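You operate a simulated robot arm through the tools that you are given. There is no shell and no other tool.

You are at the controls of a simulated robot arm. One attempt, no reset.

TASK
Join the grey controller to the small gold arc and light it.
Fine: the arc on the long bench; lay the controller in the grey holder by the red bin, green button towards the grey block; teal plug in the end by the minus button, blue plug in the end by the green button, both before the white rail goes on.

Only the result counts: the job must be done as asked and must still hold three seconds after the hand-in. Knocking over, shifting, dropping, spilling or breaking anything else fails it.

THE ROBOT
A 6-joint arm with a two-finger gripper, fixed in place. Base frame: the origin is at the foot of the arm, x ahead of it, y to its left, z up; the work surface is at about z = 784. Units: mm, rad, N and s.
Its first joint turns from -2.897 to 2.897 rad. Payload 2.45 kg.
The TCP is the grasp point between the finger pads, 20 mm short of the fingertips. In the tool frame z runs along the fingers and y along their closing line. The gripper opens to 140 mm. The gripper's body begins 168 mm behind the TCP.
Orientation is told as [roll, pitch, yaw] about the base's x, y, z axes, in that order, counted from this pose: with the fingers straight down and closing along the base's y, the tool's x points along the base's -x, its y along +y and its z along -z.

THE INTERFACE
- The arm moves only by the tool arm_command. Its argument "increments" is a list of rows, each a list of 3 entries, a list of its own where there are three numbers: the shift along the tool's x, y, z in mm, then the turn, a rotation vector about the tool's x, y, z in rad, then the gripper command, from -1 (shut) to 1 (fully open), values between in proportion. In form: [[[tx, ty, tz], [rx, ry, rz], hand], ...]. A call has 1 to 20 rows; each row shifts and turns the commanded pose from where the row before left it, along the tool's axes as they then stand. Rows are played at 5 a second. More than 50 mm and 0.15 rad between two rows, or a gripper value outside its range, and nothing of the call is played. A pose out of reach is approached as far as the arm can. The call stops where the force on the tool passes 40 N (or 10 N more than at its start, if that is more) or the arm is blocked; 0.2 s more then pass. Each finger travels about 45 mm/s and halts on what it meets, pressing with about 29 N; the grip force reading is that of the motor and also rises with nothing between the fingers. The clock runs only during rows and for 0.2 s after the last one: add rows that do not move to give the fingers time. It gives the time, the measured TCP pose, the force on the tool (base axes), the opening and the grip force at its end, in the units of the frame above (readings bear some noise), with the torque about the TCP (base axes, N m) and any sound that the robot's microphone picked up, and new pictures: "show" is both (left out), scene, wrist or none.
- Cameras (640 x 400 px; columns grow to the right, rows downward): "scene" is fixed at [218.8, 500.1, 1482.4]; the picture's right is [-0.71, -0.70, 0.00], its down [-0.33, 0.34, -0.88] and it looks along [0.62, -0.63, -0.47] (base axes); focal length 360 px, centre (320, 200). "wrist" rides on the gripper at [78, 11, -209] in the tool frame; the picture's right is [-0.14, 0.99, 0.00], its down [-0.92, -0.13, -0.37] and it looks along [-0.37, -0.05, 0.93] (tool axes); focal length 280 px, centre (320, 200). There is no depth. A picture from a camera that has moved, and an enlarged one, comes with that camera's place and axes in the base frame and with its lens. The place of the scene camera against the robot may be out by one fixed shift of up to 25 mm in any direction.
- enlarge(camera, box): a new picture of the part [left, top, right, bottom] of that camera's present view, enlarged. No time passes.
- finish_job(): hands the job in; it is judged then, once.

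Places have to be worked out from the pictures, the camera data and where the tool is seen. Open the gripper and draw the arm clear of the work before you hand the job in, unless the task says otherwise.

The tools are called after "Emit:" as name(argument=value, ...) on one line, values as JSON. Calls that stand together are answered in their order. arm_command: Moves the arm, as the interface text tells. Its arguments: {"type":"object","properties":{"increments":{"type":"array","items":{"type":"array"}},"show":{"type":"string","enum":["both","scene","wrist","none"]}},"required":["increments"]} The other tools are called the same way: enlarge (camera, box) takes an enlarged picture of a part of a camera's view; finish_job () hands the job in.

At the start:

```text
t: 0.0
tool_pos: [682.4, -229.9, 1084.3]
tool_rot: [0.0, 0.0, -0.002]
ft_force: [0.3, 0.1, -0.3]
torque: [0.0, 0.01, 0.01]
grip_width: 140.1
finger_force: 0.1
```

scene: 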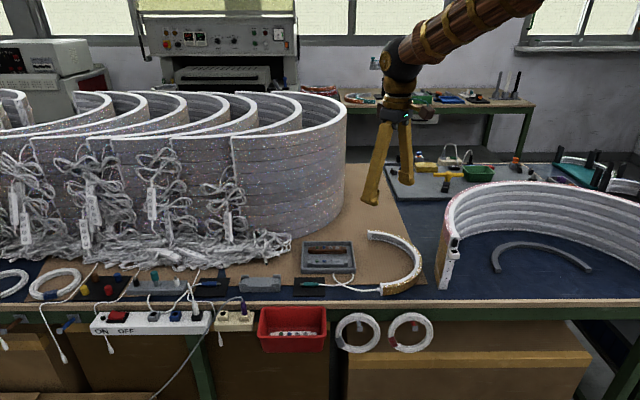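
wrist: 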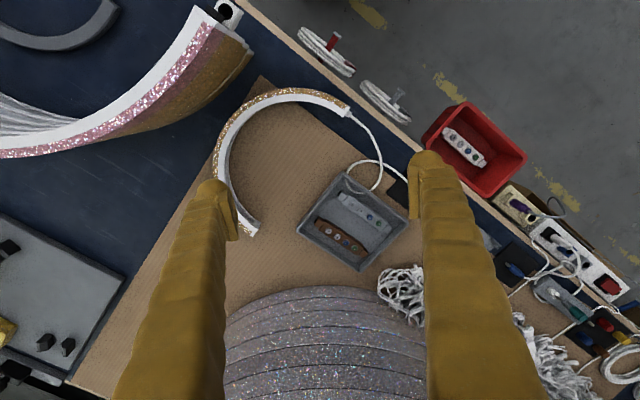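

I see a bench with a small gold arc, a tray with controllers, a red bin, and various plugs. I'll enlarge several areas to identify the parts before moving.

Emit:
enlarge(camera="scene", box=[280, 220, 440, 320])

Emit:
enlarge(camera="scene", box=[60, 250, 300, 360])

Emit:
enlarge(camera="wrist", box=[280, 80, 480, 280])

Emit:
enlarge(camera="wrist", box=[440, 160, 640, 390])

```text
4.00 times, centred on (360, 270) of scene
camera zoom: at [218.8, 500.1, 1482.4], right [-0.71, -0.7, 0.0], down [-0.33, 0.34, -0.88], along [0.62, -0.63, -0.47], focal length 1442 px, centre (160, -80)
```

zoom: 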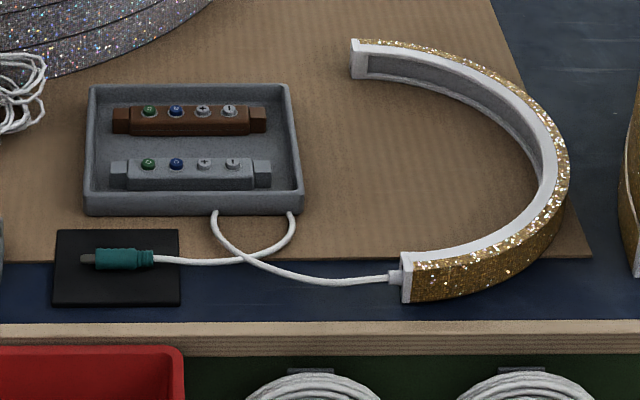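

```text
2.67 times, centred on (180, 305) of scene
camera zoom: at [218.8, 500.1, 1482.4], right [-0.71, -0.7, 0.0], down [-0.33, 0.34, -0.88], along [0.62, -0.63, -0.47], focal length 961 px, centre (693, -80)
```

zoom: 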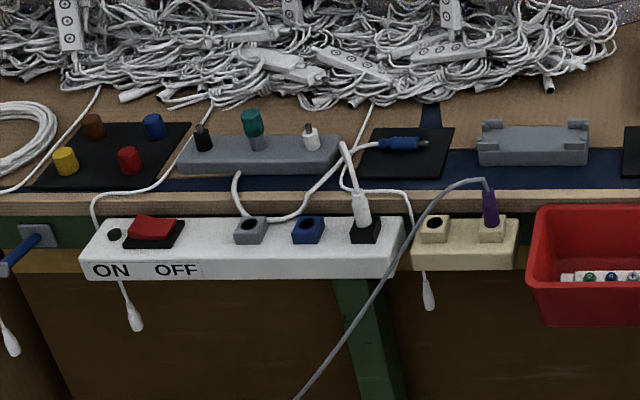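

```text
2.00 times, centred on (380, 180) of wrist
camera zoom: at [605.2, -219.9, 1293.4], right [0.14, 0.99, 0.0], down [0.92, -0.13, 0.37], along [0.37, -0.05, -0.93], focal length 561 px, centre (200, 240)
```

zoom: 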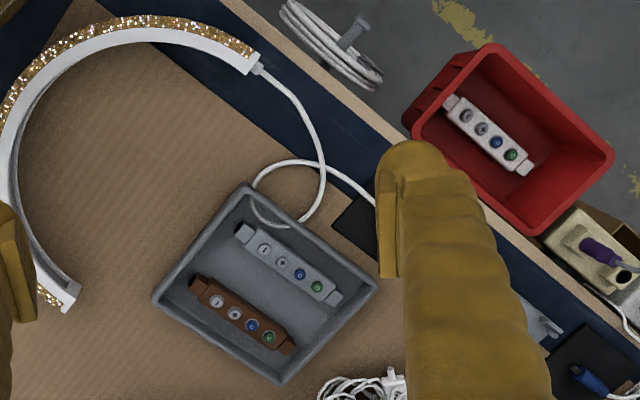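

```text
1.74 times, centred on (540, 275) of wrist
camera zoom: at [605.2, -219.9, 1293.4], right [0.14, 0.99, 0.0], down [0.92, -0.13, 0.37], along [0.37, -0.05, -0.93], focal length 488 px, centre (-63, 70)
```

zoom: 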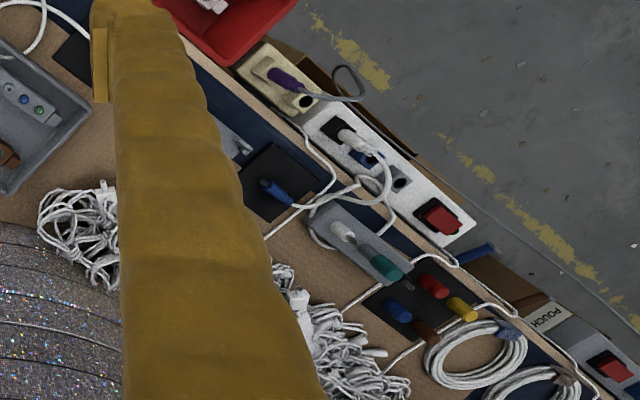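

The grey controller sits in the tray beside a brown one, the teal plug lies on a mat right of the holder and the blue plug on a mat left of it. I'll zoom in further on holder, plugs and switch to get the details.

Emit:
enlarge(camera="scene", box=[225, 265, 305, 315])

Emit:
enlarge(camera="scene", box=[160, 260, 240, 310])

Emit:
enlarge(camera="scene", box=[90, 270, 170, 330])

Emit:
enlarge(camera="scene", box=[160, 290, 270, 360])

Emit:
enlarge(camera="scene", box=[290, 235, 365, 285])

Emit:
enlarge(camera="wrist", box=[480, 180, 640, 280])

Emit:
enlarge(camera="wrist", box=[440, 200, 560, 275])

```text
8.00 times, centred on (265, 290) of scene
camera zoom: at [218.8, 500.1, 1482.4], right [-0.71, -0.7, 0.0], down [-0.33, 0.34, -0.88], along [0.62, -0.63, -0.47], focal length 2884 px, centre (760, -520)
```

zoom: 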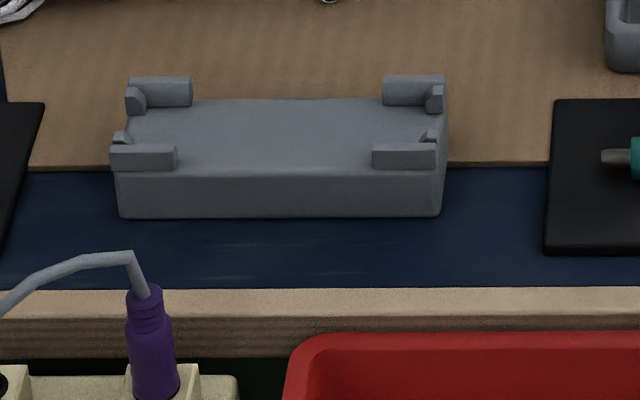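

```text
8.00 times, centred on (200, 285) of scene
camera zoom: at [218.8, 500.1, 1482.4], right [-0.71, -0.7, 0.0], down [-0.33, 0.34, -0.88], along [0.62, -0.63, -0.47], focal length 2884 px, centre (1280, -480)
```

zoom: 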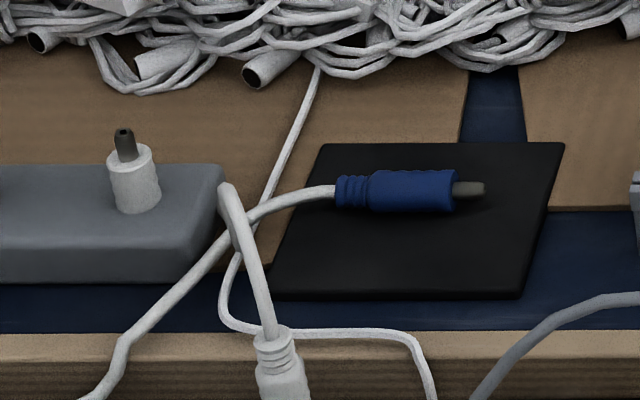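

```text
6.67 times, centred on (130, 300) of scene
camera zoom: at [218.8, 500.1, 1482.4], right [-0.71, -0.7, 0.0], down [-0.33, 0.34, -0.88], along [0.62, -0.63, -0.47], focal length 2404 px, centre (1587, -467)
```

zoom: 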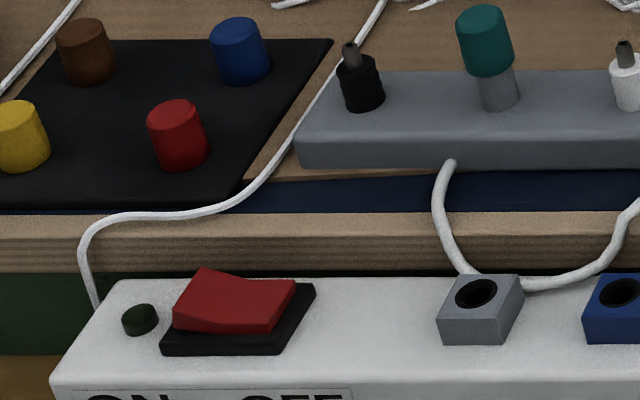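

```text
5.71 times, centred on (215, 325) of scene
camera zoom: at [218.8, 500.1, 1482.4], right [-0.71, -0.7, 0.0], down [-0.33, 0.34, -0.88], along [0.62, -0.63, -0.47], focal length 2060 px, centre (920, -514)
```

zoom: 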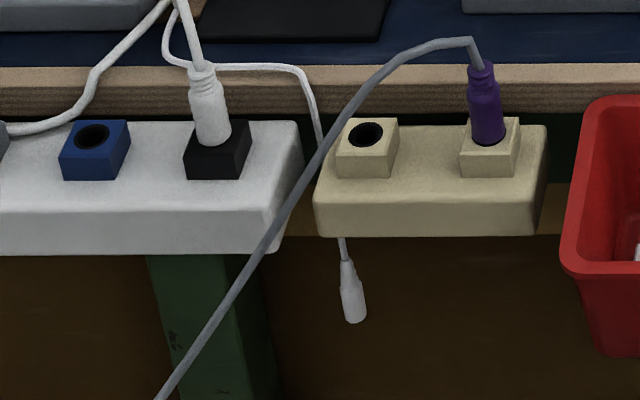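

```text
8.00 times, centred on (328, 260) of scene
camera zoom: at [218.8, 500.1, 1482.4], right [-0.71, -0.7, 0.0], down [-0.33, 0.34, -0.88], along [0.62, -0.63, -0.47], focal length 2884 px, centre (260, -280)
```

zoom: 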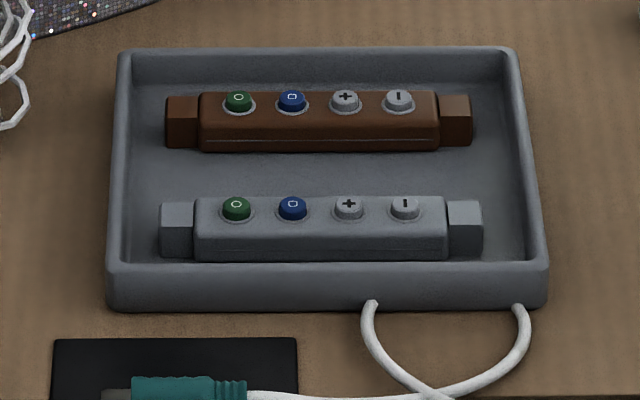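

```text
4.00 times, centred on (560, 230) of wrist
camera zoom: at [605.2, -219.9, 1293.4], right [0.14, 0.99, 0.0], down [0.92, -0.13, 0.37], along [0.37, -0.05, -0.93], focal length 1122 px, centre (-640, 80)
```

zoom: 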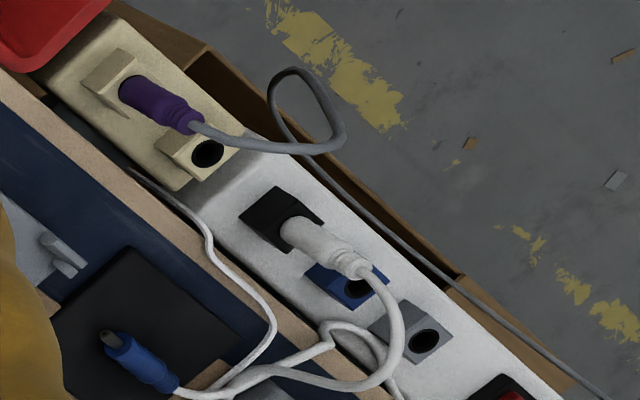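

```text
5.33 times, centred on (500, 238) of wrist
camera zoom: at [605.2, -219.9, 1293.4], right [0.14, 0.99, 0.0], down [0.92, -0.13, 0.37], along [0.37, -0.05, -0.93], focal length 1495 px, centre (-640, 0)
```

zoom: 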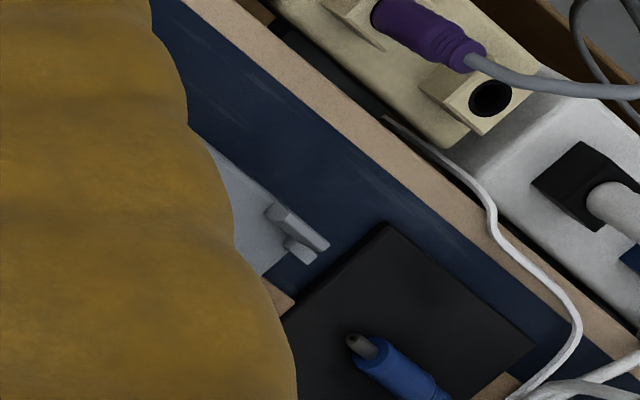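

The blue plug's lead comes from the grey block, which is fed from the white rail's black socket, while the teal plug's lead comes from the gold arc. I'll move the wrist over the tray and yaw the tool about 45° to line up with the bench, then look again.

Emit:
arm_command(increments=[[[-30, 20, 21], [0, 0, 0], 1], [[-30, 20, 21], [0, 0, 0], 1], [[-30, 20, 21], [0, 0, 0], 1], [[-28, 20, 21], [0, 0, 0], 1], [[0, 0, 0], [0, 0, -0.131], 1], [[0, 0, 0], [0, 0, -0.131], 1], [[0, 0, 0], [0, 0, -0.131], 1], [[0, 0, 0], [0, 0, -0.131], 1], [[0, 0, 0], [0, 0, -0.131], 1], [[0, 0, 0], [0, 0, -0.13], 1], [[0, 0, 0], [0, 0, 0], 1]])

```text
t: 2.4
tool_pos: [800.4, -150.2, 1001.1]
tool_rot: [0.001, 0.0, 0.787]
ft_force: [1.2, -0.2, 0.3]
torque: [0.02, -0.01, 0.02]
grip_width: 140.2
finger_force: 0.0
camera wrist: at [738.2, -198.4, 1209.4], right [-0.6, 0.8, 0.0], down [0.74, 0.56, 0.37], along [0.29, 0.22, -0.93], focal length 280 px, centre (320, 200)
```

scene: 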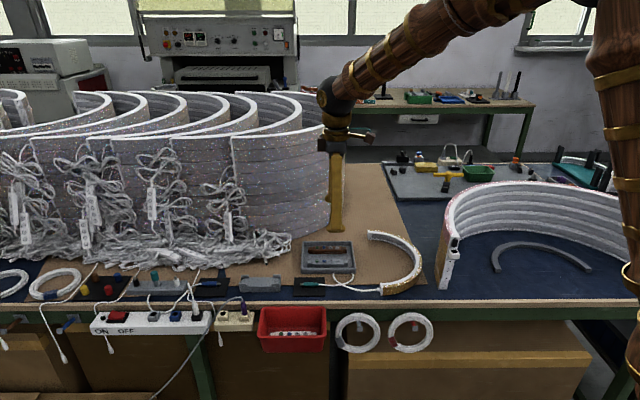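
wrist: 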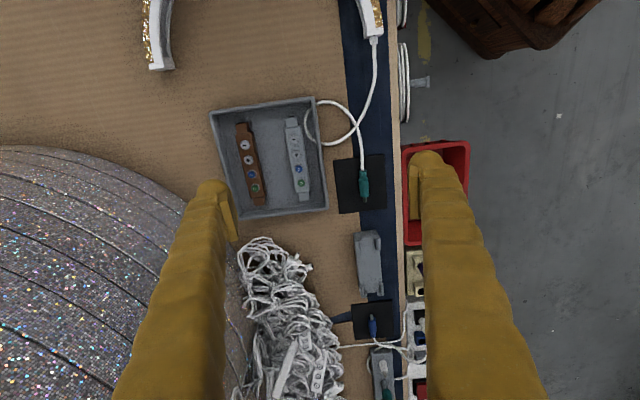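

The view now covers the tray, holder, mats and the start of the rail. I'll zoom into the relevant parts for accurate positions.

Emit:
enlarge(camera="wrist", box=[200, 90, 360, 230])

Emit:
enlarge(camera="wrist", box=[310, 140, 430, 260])

Emit:
enlarge(camera="wrist", box=[320, 220, 440, 340])

Emit:
enlarge(camera="wrist", box=[330, 300, 460, 400])

```text
2.86 times, centred on (280, 160) of wrist
camera zoom: at [738.2, -198.4, 1209.4], right [-0.6, 0.8, 0.0], down [0.74, 0.56, 0.37], along [0.29, 0.22, -0.93], focal length 801 px, centre (434, 314)
```

zoom: 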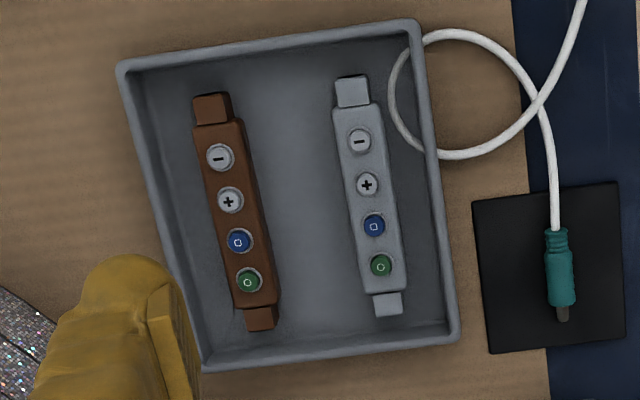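

```text
3.33 times, centred on (370, 200) of wrist
camera zoom: at [738.2, -198.4, 1209.4], right [-0.6, 0.8, 0.0], down [0.74, 0.56, 0.37], along [0.29, 0.22, -0.93], focal length 935 px, centre (153, 200)
```

zoom: 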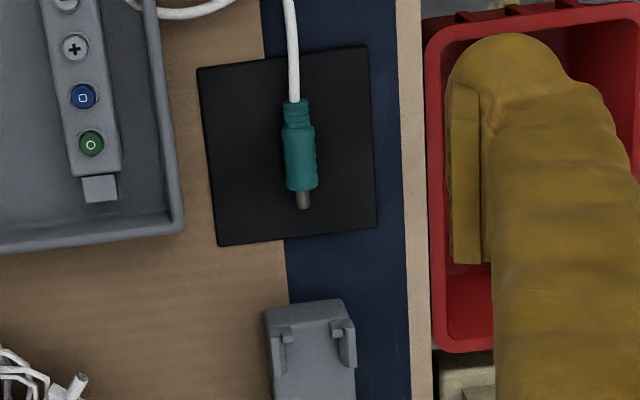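

```text
3.33 times, centred on (380, 280) of wrist
camera zoom: at [738.2, -198.4, 1209.4], right [-0.6, 0.8, 0.0], down [0.74, 0.56, 0.37], along [0.29, 0.22, -0.93], focal length 935 px, centre (120, -67)
```

zoom: 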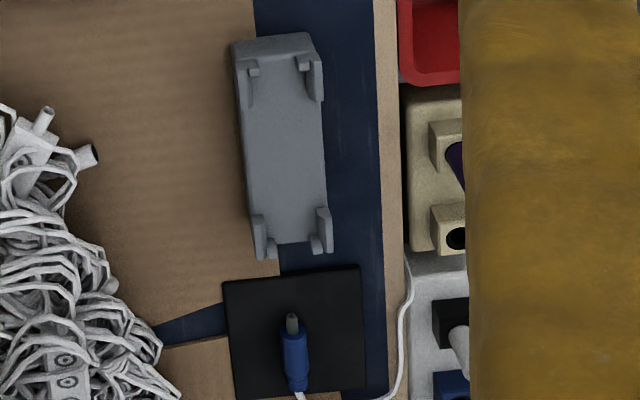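

```text
4.00 times, centred on (395, 350) of wrist
camera zoom: at [738.2, -198.4, 1209.4], right [-0.6, 0.8, 0.0], down [0.74, 0.56, 0.37], along [0.29, 0.22, -0.93], focal length 1122 px, centre (20, -400)
```

zoom: 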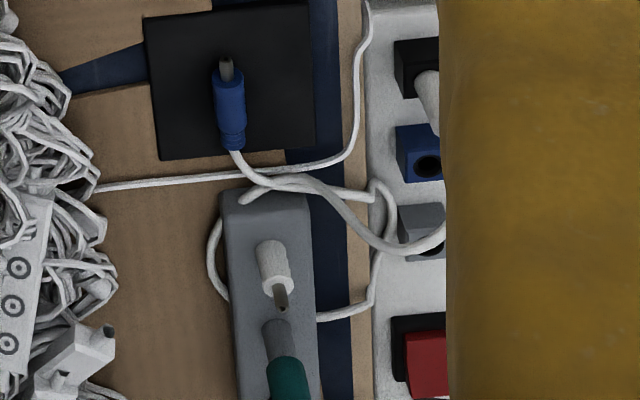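

The grey controller's centre computes to about (838, -165), its axis at 45° along the bench, and the tray wall leaves about 18 mm beside it. I'll hover directly above at z≈880 with the fingers partly closed, for a closer measurement.

Emit:
arm_command(increments=[[[-5.4, -12.4, 40], [0, 0, 0], 0.3], [[-5.4, -12.4, 40], [0, 0, 0], -0.143], [[-5.3, -12.3, 41], [0, 0, 0], -0.143], [[0, 0, 0], [0, 0, 0], -0.143], [[0, 0, 0], [0, 0, 0], -0.143]])

```text
t: 3.6
tool_pos: [840.0, -164.1, 879.6]
tool_rot: [0.0, 0.001, 0.785]
ft_force: [0.3, -0.3, -0.6]
torque: [0.0, -0.01, 0.01]
grip_width: 59.9
finger_force: 0.1
camera wrist: at [776.5, -212.9, 1088.2], right [-0.6, 0.8, 0.0], down [0.74, 0.56, 0.37], along [0.29, 0.22, -0.93], focal length 280 px, centre (320, 200)
```

scene: 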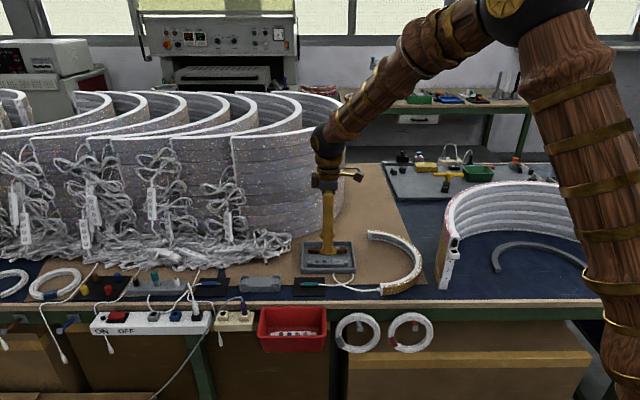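
wrist: 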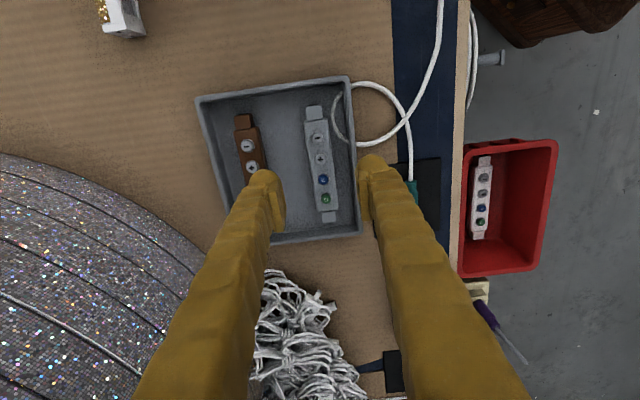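

Emit:
enlarge(camera="wrist", box=[260, 80, 380, 240])

Emit:
enlarge(camera="wrist", box=[280, 90, 370, 146])

Emit:
enlarge(camera="wrist", box=[280, 170, 370, 226])

Emit:
enlarge(camera="scene", box=[300, 235, 360, 280])

```text
2.50 times, centred on (320, 160) of wrist
camera zoom: at [776.5, -212.9, 1088.2], right [-0.6, 0.8, 0.0], down [0.74, 0.56, 0.37], along [0.29, 0.22, -0.93], focal length 701 px, centre (320, 300)
```

zoom: 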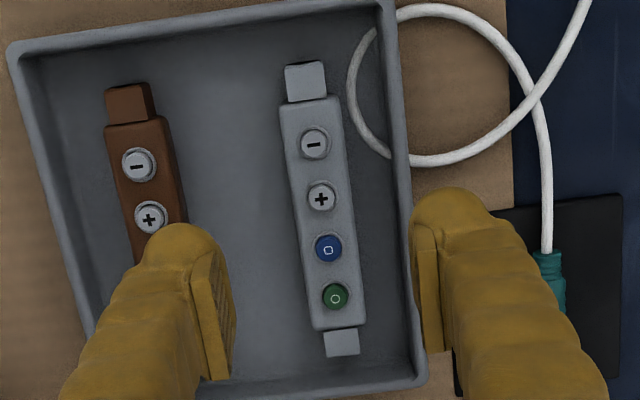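

```text
7.11 times, centred on (325, 118) of wrist
camera zoom: at [776.5, -212.9, 1088.2], right [-0.6, 0.8, 0.0], down [0.74, 0.56, 0.37], along [0.29, 0.22, -0.93], focal length 1994 px, centre (284, 783)
```

zoom: 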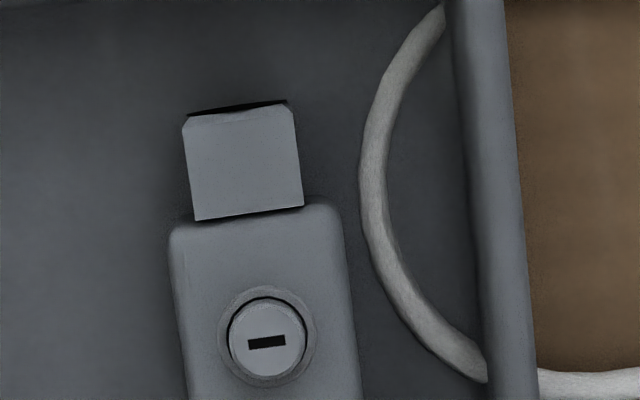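

```text
7.11 times, centred on (325, 198) of wrist
camera zoom: at [776.5, -212.9, 1088.2], right [-0.6, 0.8, 0.0], down [0.74, 0.56, 0.37], along [0.29, 0.22, -0.93], focal length 1994 px, centre (284, 214)
```

zoom: 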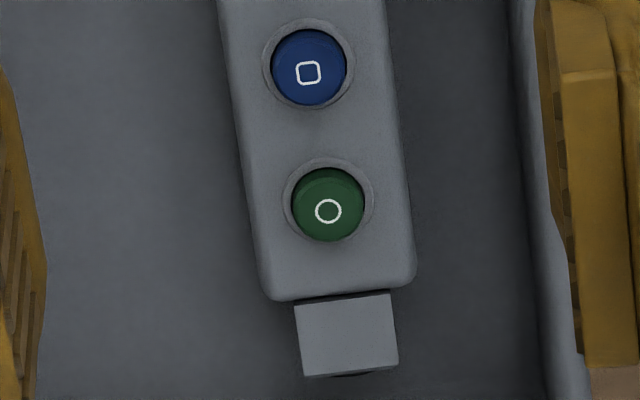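

```text
8.89 times, centred on (330, 258) of scene
camera zoom: at [218.8, 500.1, 1482.4], right [-0.71, -0.7, 0.0], down [-0.33, 0.34, -0.88], along [0.62, -0.63, -0.47], focal length 3205 px, centre (231, -311)
```

zoom: 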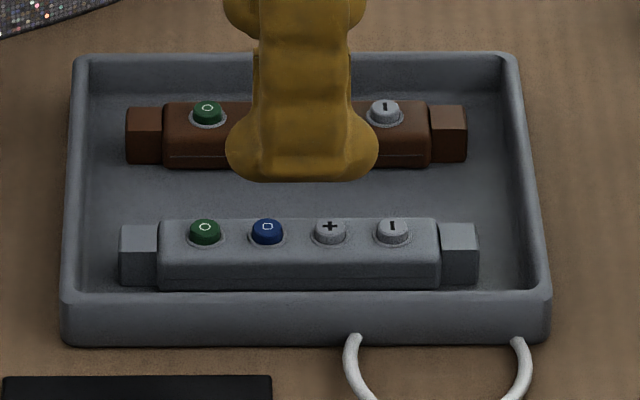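

The controller's axis lies 2 mm to the +y-tool side of the TCP and parallel to it, and is about 24 mm wide. Before descending beside the tray wall I check how thick the fingertips really are.

Emit:
enlarge(camera="wrist", box=[340, 140, 460, 240])

Emit:
enlarge(camera="scene", box=[300, 160, 380, 260])

```text
4.00 times, centred on (400, 190) of wrist
camera zoom: at [776.5, -212.9, 1088.2], right [-0.6, 0.8, 0.0], down [0.74, 0.56, 0.37], along [0.29, 0.22, -0.93], focal length 1122 px, centre (0, 240)
```

zoom: 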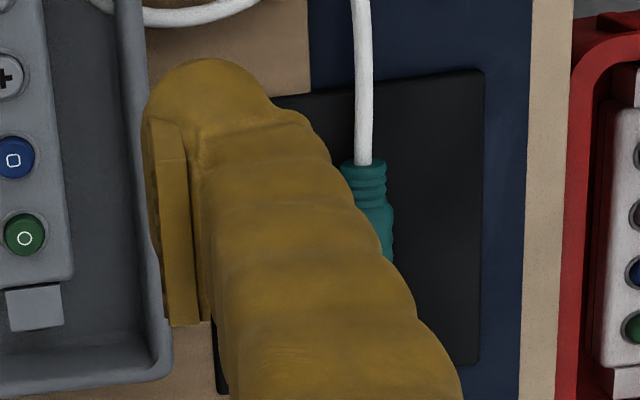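

```text
4.00 times, centred on (340, 210) of scene
camera zoom: at [218.8, 500.1, 1482.4], right [-0.71, -0.7, 0.0], down [-0.33, 0.34, -0.88], along [0.62, -0.63, -0.47], focal length 1442 px, centre (240, 160)
```

zoom: 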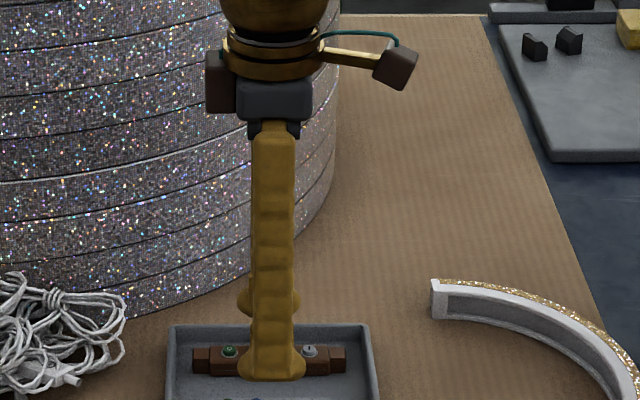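

The finger skin looks bulkier than its stated 14 mm, so I'll descend gently between controller and wall with the opening at 29 mm. First I centre (slightly toward the brown side) and go down to just above the wall, then look.

Emit:
arm_command(increments=[[[0, 1.2, 0], [0, 0, 0], -0.586], [[0, 0, 0], [0, 0, 0], -0.586], [[0, 0, 24], [0, 0, 0], -0.586], [[0, 0, 24], [0, 0, 0], -0.586], [[0, 0, 0], [0, 0, 0], -0.586]], show="wrist")

Emit:
enlarge(camera="wrist", box=[260, 120, 400, 220])

Emit:
enlarge(camera="scene", box=[300, 235, 360, 280])

```text
t: 4.8
tool_pos: [837.1, -162.3, 831.7]
tool_rot: [0.001, 0.001, 0.785]
ft_force: [-0.5, 0.0, 1.0]
torque: [0.03, 0.02, 0.02]
grip_width: 28.9
finger_force: 0.1
camera wrist: at [775.6, -211.9, 1040.3], right [-0.6, 0.8, 0.0], down [0.74, 0.56, 0.37], along [0.29, 0.22, -0.93], focal length 280 px, centre (320, 200)
```

wrist: 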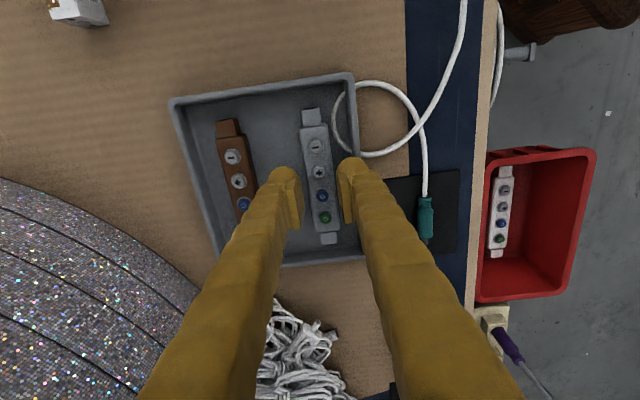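

```text
4.00 times, centred on (330, 170) of wrist
camera zoom: at [775.6, -211.9, 1040.3], right [-0.6, 0.8, 0.0], down [0.74, 0.56, 0.37], along [0.29, 0.22, -0.93], focal length 1122 px, centre (280, 320)
```

zoom: 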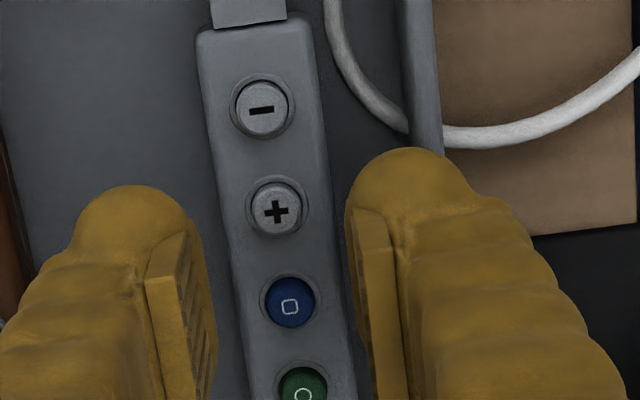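

```text
8.89 times, centred on (330, 258) of scene
camera zoom: at [218.8, 500.1, 1482.4], right [-0.71, -0.7, 0.0], down [-0.33, 0.34, -0.88], along [0.62, -0.63, -0.47], focal length 3205 px, centre (231, -311)
```

zoom: 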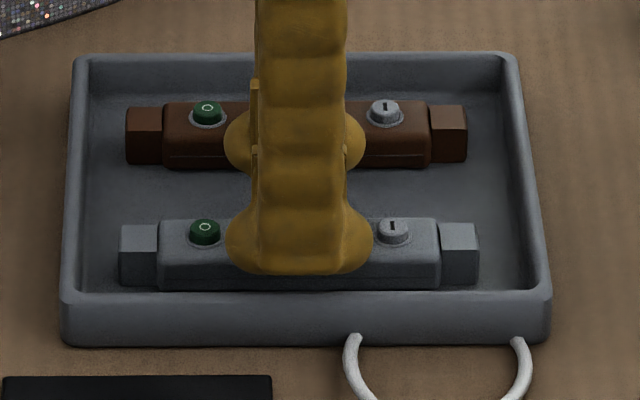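

The pads straddle the controller with slim gaps on both sides. I'll go down in small steps while watching the force.

Emit:
arm_command(increments=[[[0, 0, 4], [0, 0, 0], -0.586], [[0, 0, 4], [0, 0, 0], -0.586], [[0, 0, 1], [0, 0, 0], -0.586]], show="none")

Emit:
arm_command(increments=[[[0, 0, 1.5], [0, 0, 0], -0.586], [[0, 0, 1.5], [0, 0, 0], -0.586]], show="none")

Emit:
enlarge(camera="wrist", box=[260, 120, 400, 220])

Emit:
enlarge(camera="scene", box=[300, 235, 360, 280])

```text
t: 5.6
tool_pos: [838.3, -162.9, 822.4]
tool_rot: [0.001, 0.0, 0.786]
ft_force: [0.4, 0.6, 1.1]
torque: [0.02, 0.02, -0.03]
grip_width: 28.8
finger_force: 0.0
```

```text
t: 6.2
tool_pos: [838.5, -164.0, 820.0]
tool_rot: [0.0, -0.001, 0.785]
ft_force: [3.6, -3.2, 8.4]
torque: [0.17, 0.18, 0.0]
grip_width: 26.5
finger_force: 0.1
```

```text
4.00 times, centred on (330, 170) of wrist
camera zoom: at [775.4, -212.3, 1028.7], right [-0.6, 0.8, 0.0], down [0.74, 0.56, 0.37], along [0.29, 0.22, -0.93], focal length 1122 px, centre (280, 320)
```

zoom: 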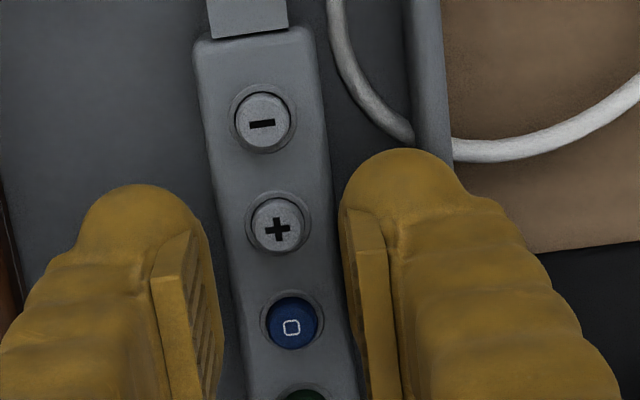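

```text
8.89 times, centred on (330, 258) of scene
camera zoom: at [218.8, 500.1, 1482.4], right [-0.71, -0.7, 0.0], down [-0.33, 0.34, -0.88], along [0.62, -0.63, -0.47], focal length 3205 px, centre (231, -311)
```

zoom: 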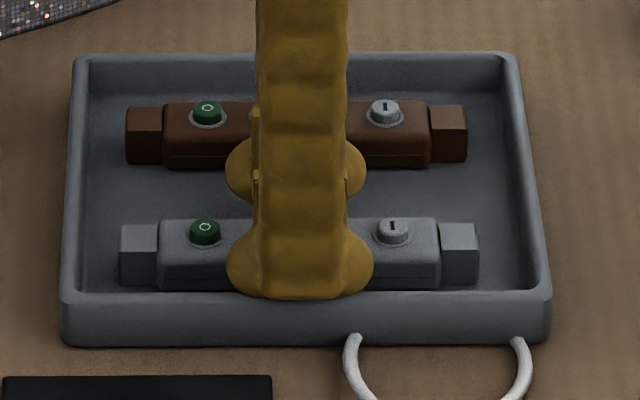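

At z=820 the right finger's outer side touches the tray wall lightly (8 N up, pushing inward), while the tray has not shifted. The tips should already overlap the controller's upper sides, so I'll close here and check the grip.

Emit:
arm_command(increments=[[[0, 0, 0], [0, 0, 0], -0.75], [[0, 0, 0], [0, 0, 0], -1], [[0, 0, 0], [0, 0, 0], -1]], show="wrist")

Emit:
enlarge(camera="wrist", box=[260, 120, 400, 220])

Emit:
enlarge(camera="scene", box=[300, 235, 360, 280])

```text
t: 6.8
tool_pos: [838.8, -163.7, 822.8]
tool_rot: [-0.003, -0.002, 0.785]
ft_force: [-2.0, 2.9, 25.5]
torque: [0.05, 0.03, 0.03]
grip_width: 6.0
finger_force: 14.0
heard: click, click
stopped in row 3: the force on the tool passed its limit at 46 N (the readings are from after the stop); the commanded pose is now the measured one
camera wrist: at [775.6, -211.9, 1031.9], right [-0.6, 0.8, 0.0], down [0.74, 0.56, 0.37], along [0.3, 0.22, -0.93], focal length 280 px, centre (320, 200)
```

wrist: 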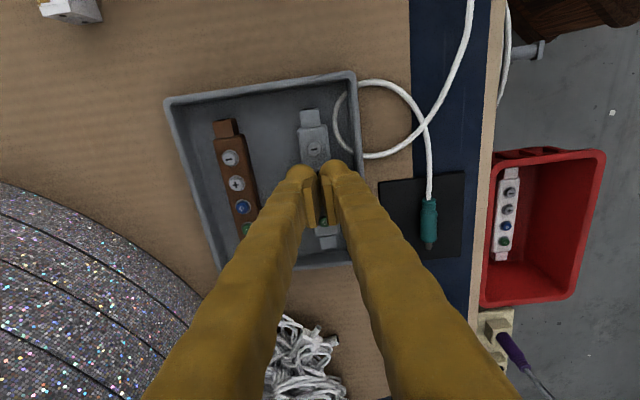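

```text
4.00 times, centred on (330, 170) of wrist
camera zoom: at [775.6, -211.9, 1031.9], right [-0.6, 0.8, 0.0], down [0.74, 0.56, 0.37], along [0.3, 0.22, -0.93], focal length 1122 px, centre (280, 320)
```

zoom: 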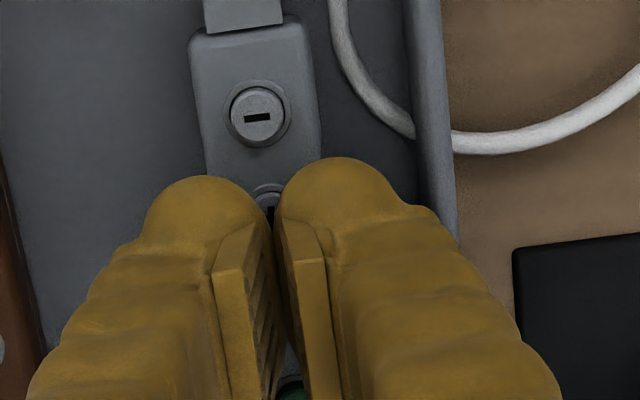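

```text
8.89 times, centred on (330, 258) of scene
camera zoom: at [218.8, 500.1, 1482.4], right [-0.71, -0.7, 0.0], down [-0.33, 0.34, -0.88], along [0.62, -0.63, -0.47], focal length 3205 px, centre (231, -311)
```

zoom: 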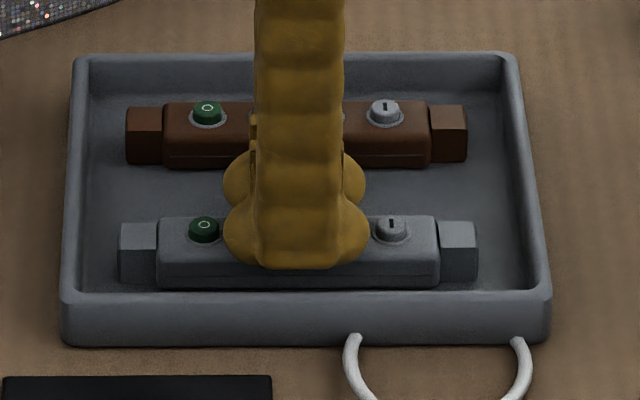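

The pads rode up over the controller's rounded top edge and clicked two (unpowered) buttons; its body top is therefore about z=802. I'll back off upward, open a little, and recheck where everything sits.

Emit:
arm_command(increments=[[[0, 0, -6], [0, 0, 0], -1], [[0, 0, -12], [0, 0, 0], -0.8], [[0, 0, -12], [0, 0, 0], -0.657], [[0, 0, 0], [0, 0, 0], -0.657]], show="wrist")

Emit:
enlarge(camera="wrist", box=[260, 90, 400, 190])

Emit:
enlarge(camera="scene", box=[300, 235, 360, 280])

```text
t: 7.8
tool_pos: [837.5, -163.8, 851.5]
tool_rot: [-0.001, 0.001, 0.787]
ft_force: [0.1, 0.5, 0.5]
torque: [-0.03, 0.01, 0.01]
grip_width: 24.0
finger_force: 0.1
camera wrist: at [775.3, -211.7, 1060.6], right [-0.6, 0.8, 0.0], down [0.74, 0.56, 0.37], along [0.3, 0.22, -0.93], focal length 280 px, centre (320, 200)
```

wrist: 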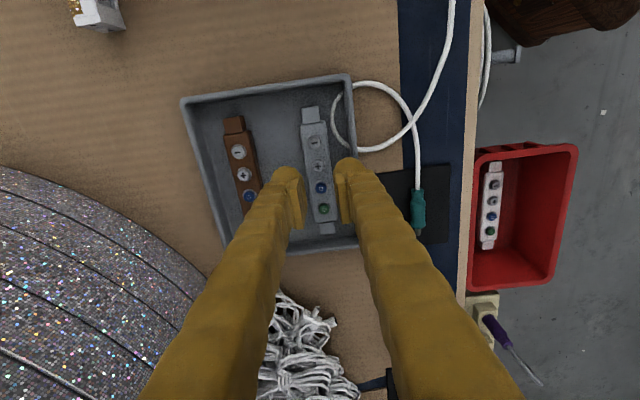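

```text
4.00 times, centred on (330, 140) of wrist
camera zoom: at [775.3, -211.7, 1060.6], right [-0.6, 0.8, 0.0], down [0.74, 0.56, 0.37], along [0.3, 0.22, -0.93], focal length 1122 px, centre (280, 440)
```

zoom: 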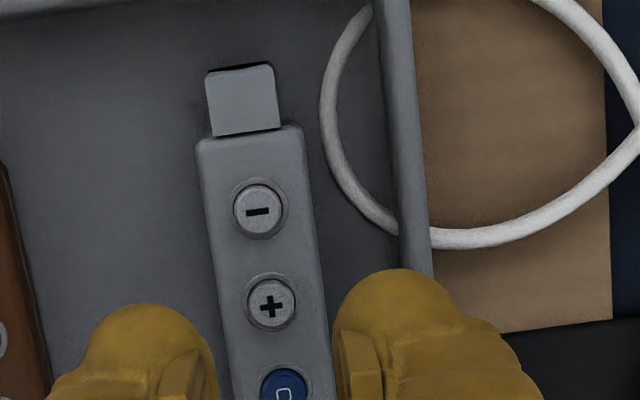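

```text
8.89 times, centred on (330, 258) of scene
camera zoom: at [218.8, 500.1, 1482.4], right [-0.71, -0.7, 0.0], down [-0.33, 0.34, -0.88], along [0.62, -0.63, -0.47], focal length 3205 px, centre (231, -311)
```

zoom: 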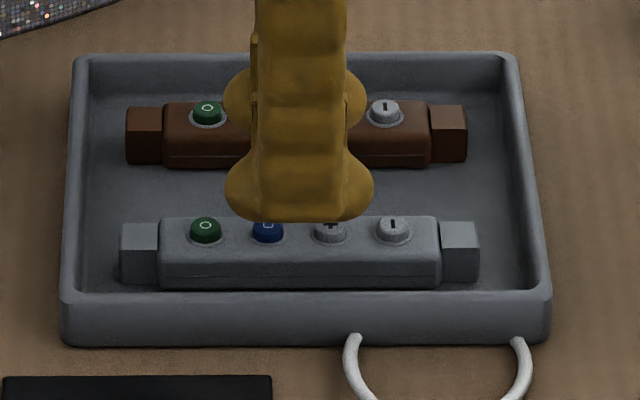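

The controller has shifted only 1–2 mm and lies centred under the TCP. I'll lower the tips to either side of its protruding buttons (just above the body top) and use them to nudge it away from the wall.

Emit:
arm_command(increments=[[[0, -0.5, 0], [0, 0, 0], -0.77], [[0, 0, 12], [0, 0, 0], -0.77], [[0, 0, 12], [0, 0, 0], -0.77], [[0, 0, 3], [0, 0, 0], -0.77]], show="wrist")

Emit:
enlarge(camera="wrist", box=[260, 120, 400, 220])

Emit:
enlarge(camera="scene", box=[300, 235, 360, 280])

```text
t: 8.8
tool_pos: [839.1, -164.1, 823.9]
tool_rot: [-0.001, -0.001, 0.785]
ft_force: [-0.4, 0.1, -0.1]
torque: [0.01, -0.03, -0.01]
grip_width: 16.0
finger_force: 0.1
camera wrist: at [775.9, -212.1, 1033.0], right [-0.6, 0.8, 0.0], down [0.74, 0.56, 0.37], along [0.3, 0.22, -0.93], focal length 280 px, centre (320, 200)
```

wrist: 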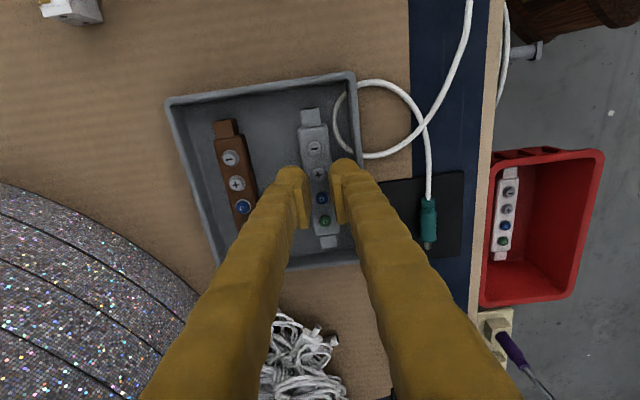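

```text
4.00 times, centred on (330, 170) of wrist
camera zoom: at [775.9, -212.1, 1033.0], right [-0.6, 0.8, 0.0], down [0.74, 0.56, 0.37], along [0.3, 0.22, -0.93], focal length 1122 px, centre (280, 320)
```

zoom: 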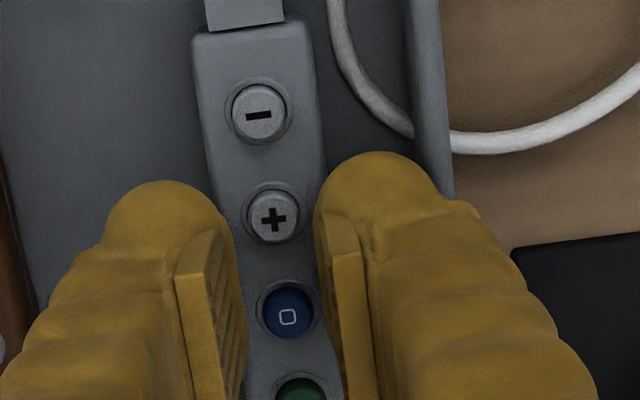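

```text
8.89 times, centred on (330, 258) of scene
camera zoom: at [218.8, 500.1, 1482.4], right [-0.71, -0.7, 0.0], down [-0.33, 0.34, -0.88], along [0.62, -0.63, -0.47], focal length 3205 px, centre (231, -311)
```

zoom: 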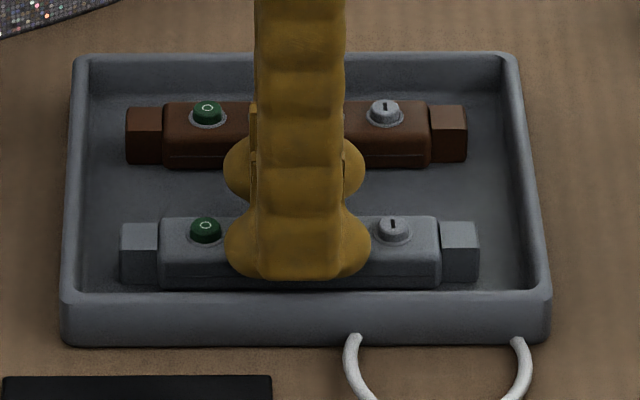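

No contact yet with tips at about z=803.9, straddling the + and blue buttons. I'll lower 0.7 mm and slide 5 mm in tool −y, then check that the controller follows.

Emit:
arm_command(increments=[[[0, 0, 0.7], [0, 0, 0], -0.77], [[0, -2.5, 0], [0, 0, 0], -0.77], [[0, -2.5, 0], [0, 0, 0], -0.77]], show="none")

Emit:
enlarge(camera="wrist", box=[260, 120, 400, 220])

Emit:
enlarge(camera="scene", box=[300, 235, 360, 280])

```text
t: 9.6
tool_pos: [843.2, -166.8, 823.8]
tool_rot: [-0.002, -0.003, 0.786]
ft_force: [-0.2, 0.4, 0.7]
torque: [0.04, 0.02, -0.02]
grip_width: 16.5
finger_force: 0.1
```

```text
4.00 times, centred on (330, 170) of wrist
camera zoom: at [779.5, -215.6, 1032.6], right [-0.6, 0.8, 0.0], down [0.74, 0.56, 0.37], along [0.3, 0.22, -0.93], focal length 1122 px, centre (280, 320)
```

zoom: 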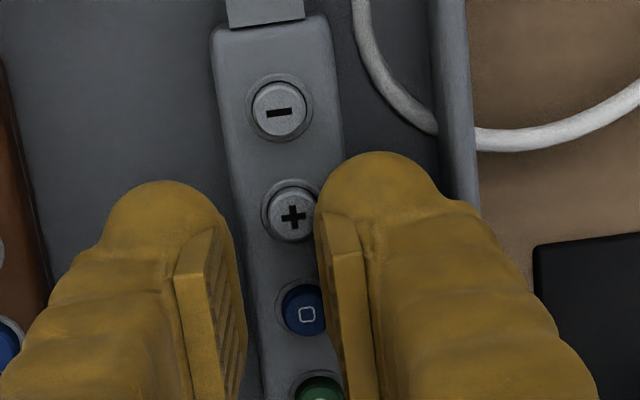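

```text
8.89 times, centred on (330, 258) of scene
camera zoom: at [218.8, 500.1, 1482.4], right [-0.71, -0.7, 0.0], down [-0.33, 0.34, -0.88], along [0.62, -0.63, -0.47], focal length 3205 px, centre (231, -311)
```

zoom: 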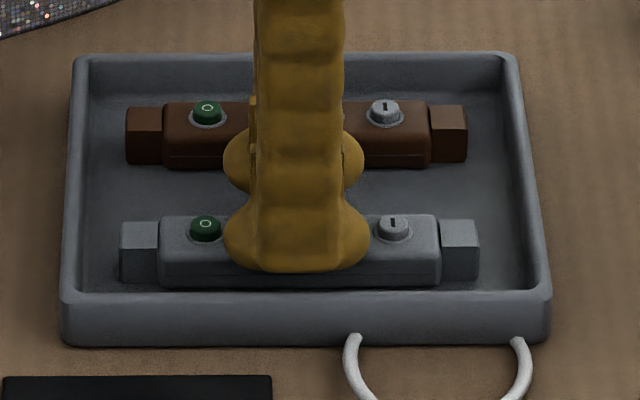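

The right pad is now against the buttons and the controller has begun to follow. I'll continue sliding another 10 mm.

Emit:
arm_command(increments=[[[0, 0, 0.5], [0, 0, 0], -0.77], [[0, -2.5, 0], [0, 0, 0], -0.77], [[0, -2.5, 0], [0, 0, 0], -0.77], [[0, -2.5, 0], [0, 0, 0], -0.77], [[0, -2.5, 0], [0, 0, 0], -0.77]], show="none")

Emit:
enlarge(camera="wrist", box=[260, 120, 400, 220])

Emit:
enlarge(camera="scene", box=[300, 235, 360, 280])

```text
t: 10.8
tool_pos: [850.2, -174.9, 824.3]
tool_rot: [-0.002, -0.002, 0.785]
ft_force: [-0.9, 0.2, 1.8]
torque: [0.05, 0.02, 0.0]
grip_width: 16.6
finger_force: 0.7
```

```text
4.00 times, centred on (330, 170) of wrist
camera zoom: at [786.6, -223.1, 1032.6], right [-0.6, 0.8, 0.0], down [0.74, 0.56, 0.37], along [0.3, 0.22, -0.93], focal length 1122 px, centre (280, 320)
```

zoom: 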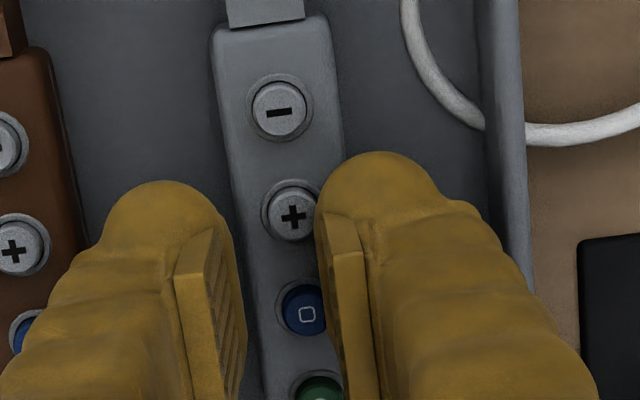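

```text
8.89 times, centred on (330, 258) of scene
camera zoom: at [218.8, 500.1, 1482.4], right [-0.71, -0.7, 0.0], down [-0.33, 0.34, -0.88], along [0.62, -0.63, -0.47], focal length 3205 px, centre (231, -311)
```

zoom: 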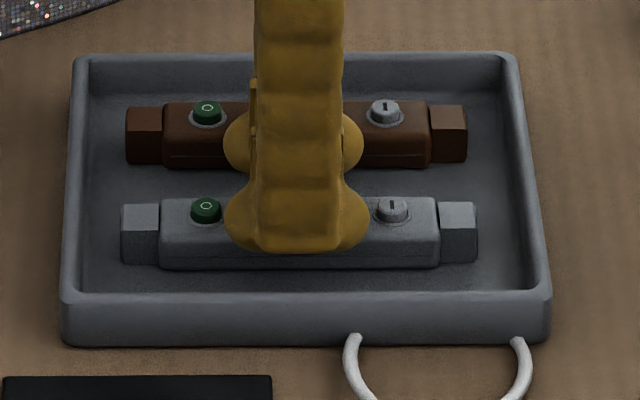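

The slide worked: the controller now lies roughly midway between the wall and the brown one. I'll rise, open to 32 mm, and centre over it.

Emit:
arm_command(increments=[[[0, 0, -10], [0, 0, 0], -0.77], [[0, 0, -16], [0, 0, 0], -0.543], [[0.3, 3.6, 0], [0, 0, 0], -0.543], [[0, 0, 0], [0, 0, 0], -0.543]], show="none")

Emit:
enlarge(camera="wrist", box=[260, 100, 400, 200])

Emit:
enlarge(camera="scene", box=[300, 235, 360, 280])

```text
t: 11.8
tool_pos: [845.9, -172.5, 849.3]
tool_rot: [-0.002, 0.0, 0.786]
ft_force: [1.0, 0.0, -0.5]
torque: [0.0, -0.03, -0.02]
grip_width: 32.1
finger_force: 0.0
```

```text
4.00 times, centred on (330, 150) of wrist
camera zoom: at [783.7, -220.6, 1058.2], right [-0.6, 0.8, 0.0], down [0.74, 0.56, 0.37], along [0.3, 0.22, -0.93], focal length 1122 px, centre (280, 400)
```

zoom: 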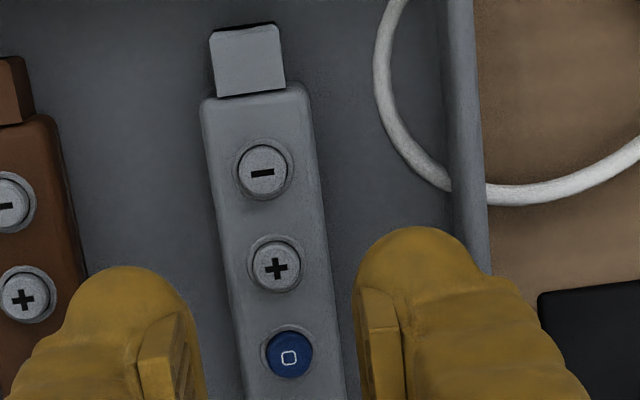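

```text
8.89 times, centred on (330, 258) of scene
camera zoom: at [218.8, 500.1, 1482.4], right [-0.71, -0.7, 0.0], down [-0.33, 0.34, -0.88], along [0.62, -0.63, -0.47], focal length 3205 px, centre (231, -311)
```

zoom: 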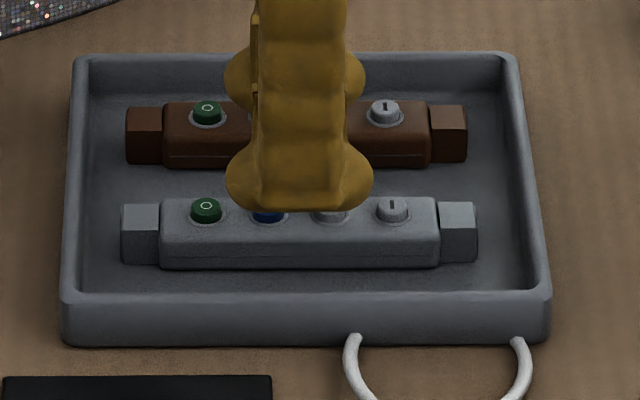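

The controller is centred within 0.5 mm, with roughly 42–46 mm free to either side of its axis. I descend in steps with a 30 mm opening, watching force.

Emit:
arm_command(increments=[[[0.4, 0, 10], [0, 0, 0], -0.571], [[0, 0, 10], [0, 0, 0], -0.571], [[0, 0, 6], [0, 0, 0], -0.571], [[0, 0, 3], [0, 0, 0], -0.571], [[0, 0, 3], [0, 0, 0], -0.571]], show="none")

Emit:
enlarge(camera="wrist", box=[260, 120, 400, 220])

```text
t: 13.0
tool_pos: [847.0, -172.1, 817.7]
tool_rot: [-0.001, -0.002, 0.785]
ft_force: [0.0, -0.1, 0.0]
torque: [0.01, -0.02, -0.01]
grip_width: 30.0
finger_force: 0.1
```

```text
4.00 times, centred on (330, 170) of wrist
camera zoom: at [783.6, -220.7, 1026.5], right [-0.6, 0.8, 0.0], down [0.74, 0.56, 0.37], along [0.3, 0.22, -0.93], focal length 1122 px, centre (280, 320)
```

zoom: 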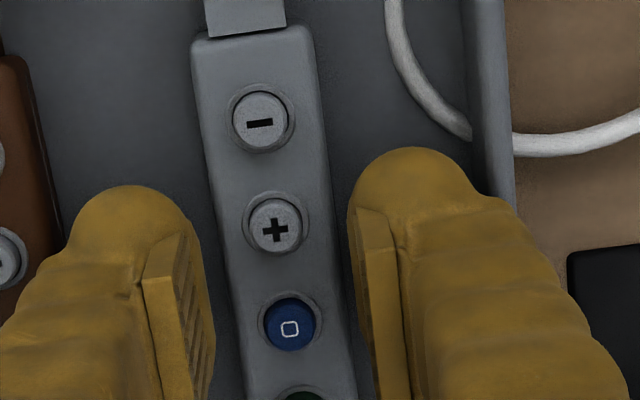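

No contact with the tips at z≈798. I continue down slowly another 6 mm.

Emit:
arm_command(increments=[[[0, 0, 2], [0, 0, 0], -0.571], [[0, 0, 2], [0, 0, 0], -0.571], [[0, 0, 1.5], [0, 0, 0], -0.571]], show="none")

Emit:
enlarge(camera="wrist", box=[260, 120, 400, 220])

Emit:
enlarge(camera="scene", box=[300, 235, 360, 280])

```text
t: 13.8
tool_pos: [846.2, -170.6, 812.7]
tool_rot: [-0.001, -0.001, 0.787]
ft_force: [-1.3, 0.2, -1.1]
torque: [0.0, 0.01, -0.01]
grip_width: 30.2
finger_force: 0.0
```

```text
4.00 times, centred on (330, 170) of wrist
camera zoom: at [783.5, -220.8, 1020.8], right [-0.6, 0.8, 0.0], down [0.74, 0.56, 0.37], along [0.3, 0.22, -0.93], focal length 1122 px, centre (280, 320)
```

zoom: 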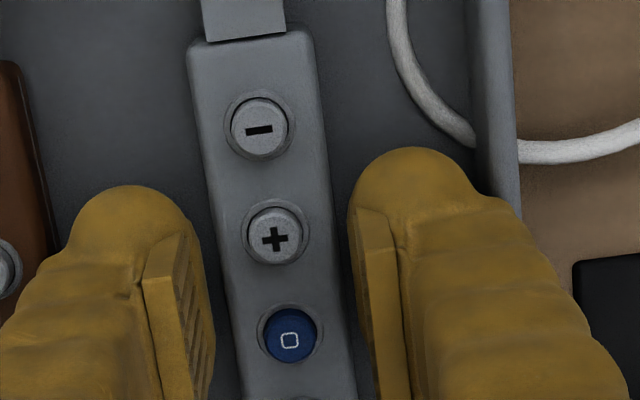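

```text
8.89 times, centred on (330, 258) of scene
camera zoom: at [218.8, 500.1, 1482.4], right [-0.71, -0.7, 0.0], down [-0.33, 0.34, -0.88], along [0.62, -0.63, -0.47], focal length 3205 px, centre (231, -311)
```

zoom: 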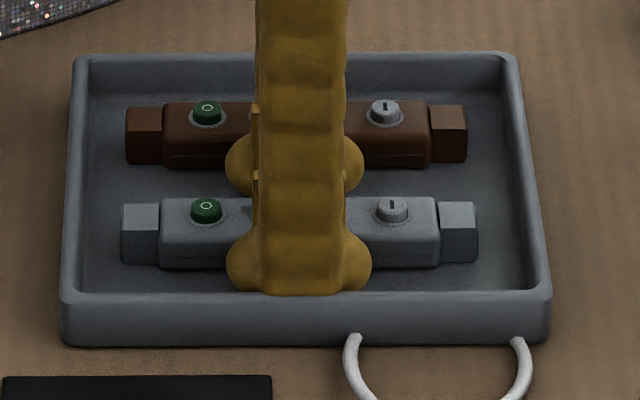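

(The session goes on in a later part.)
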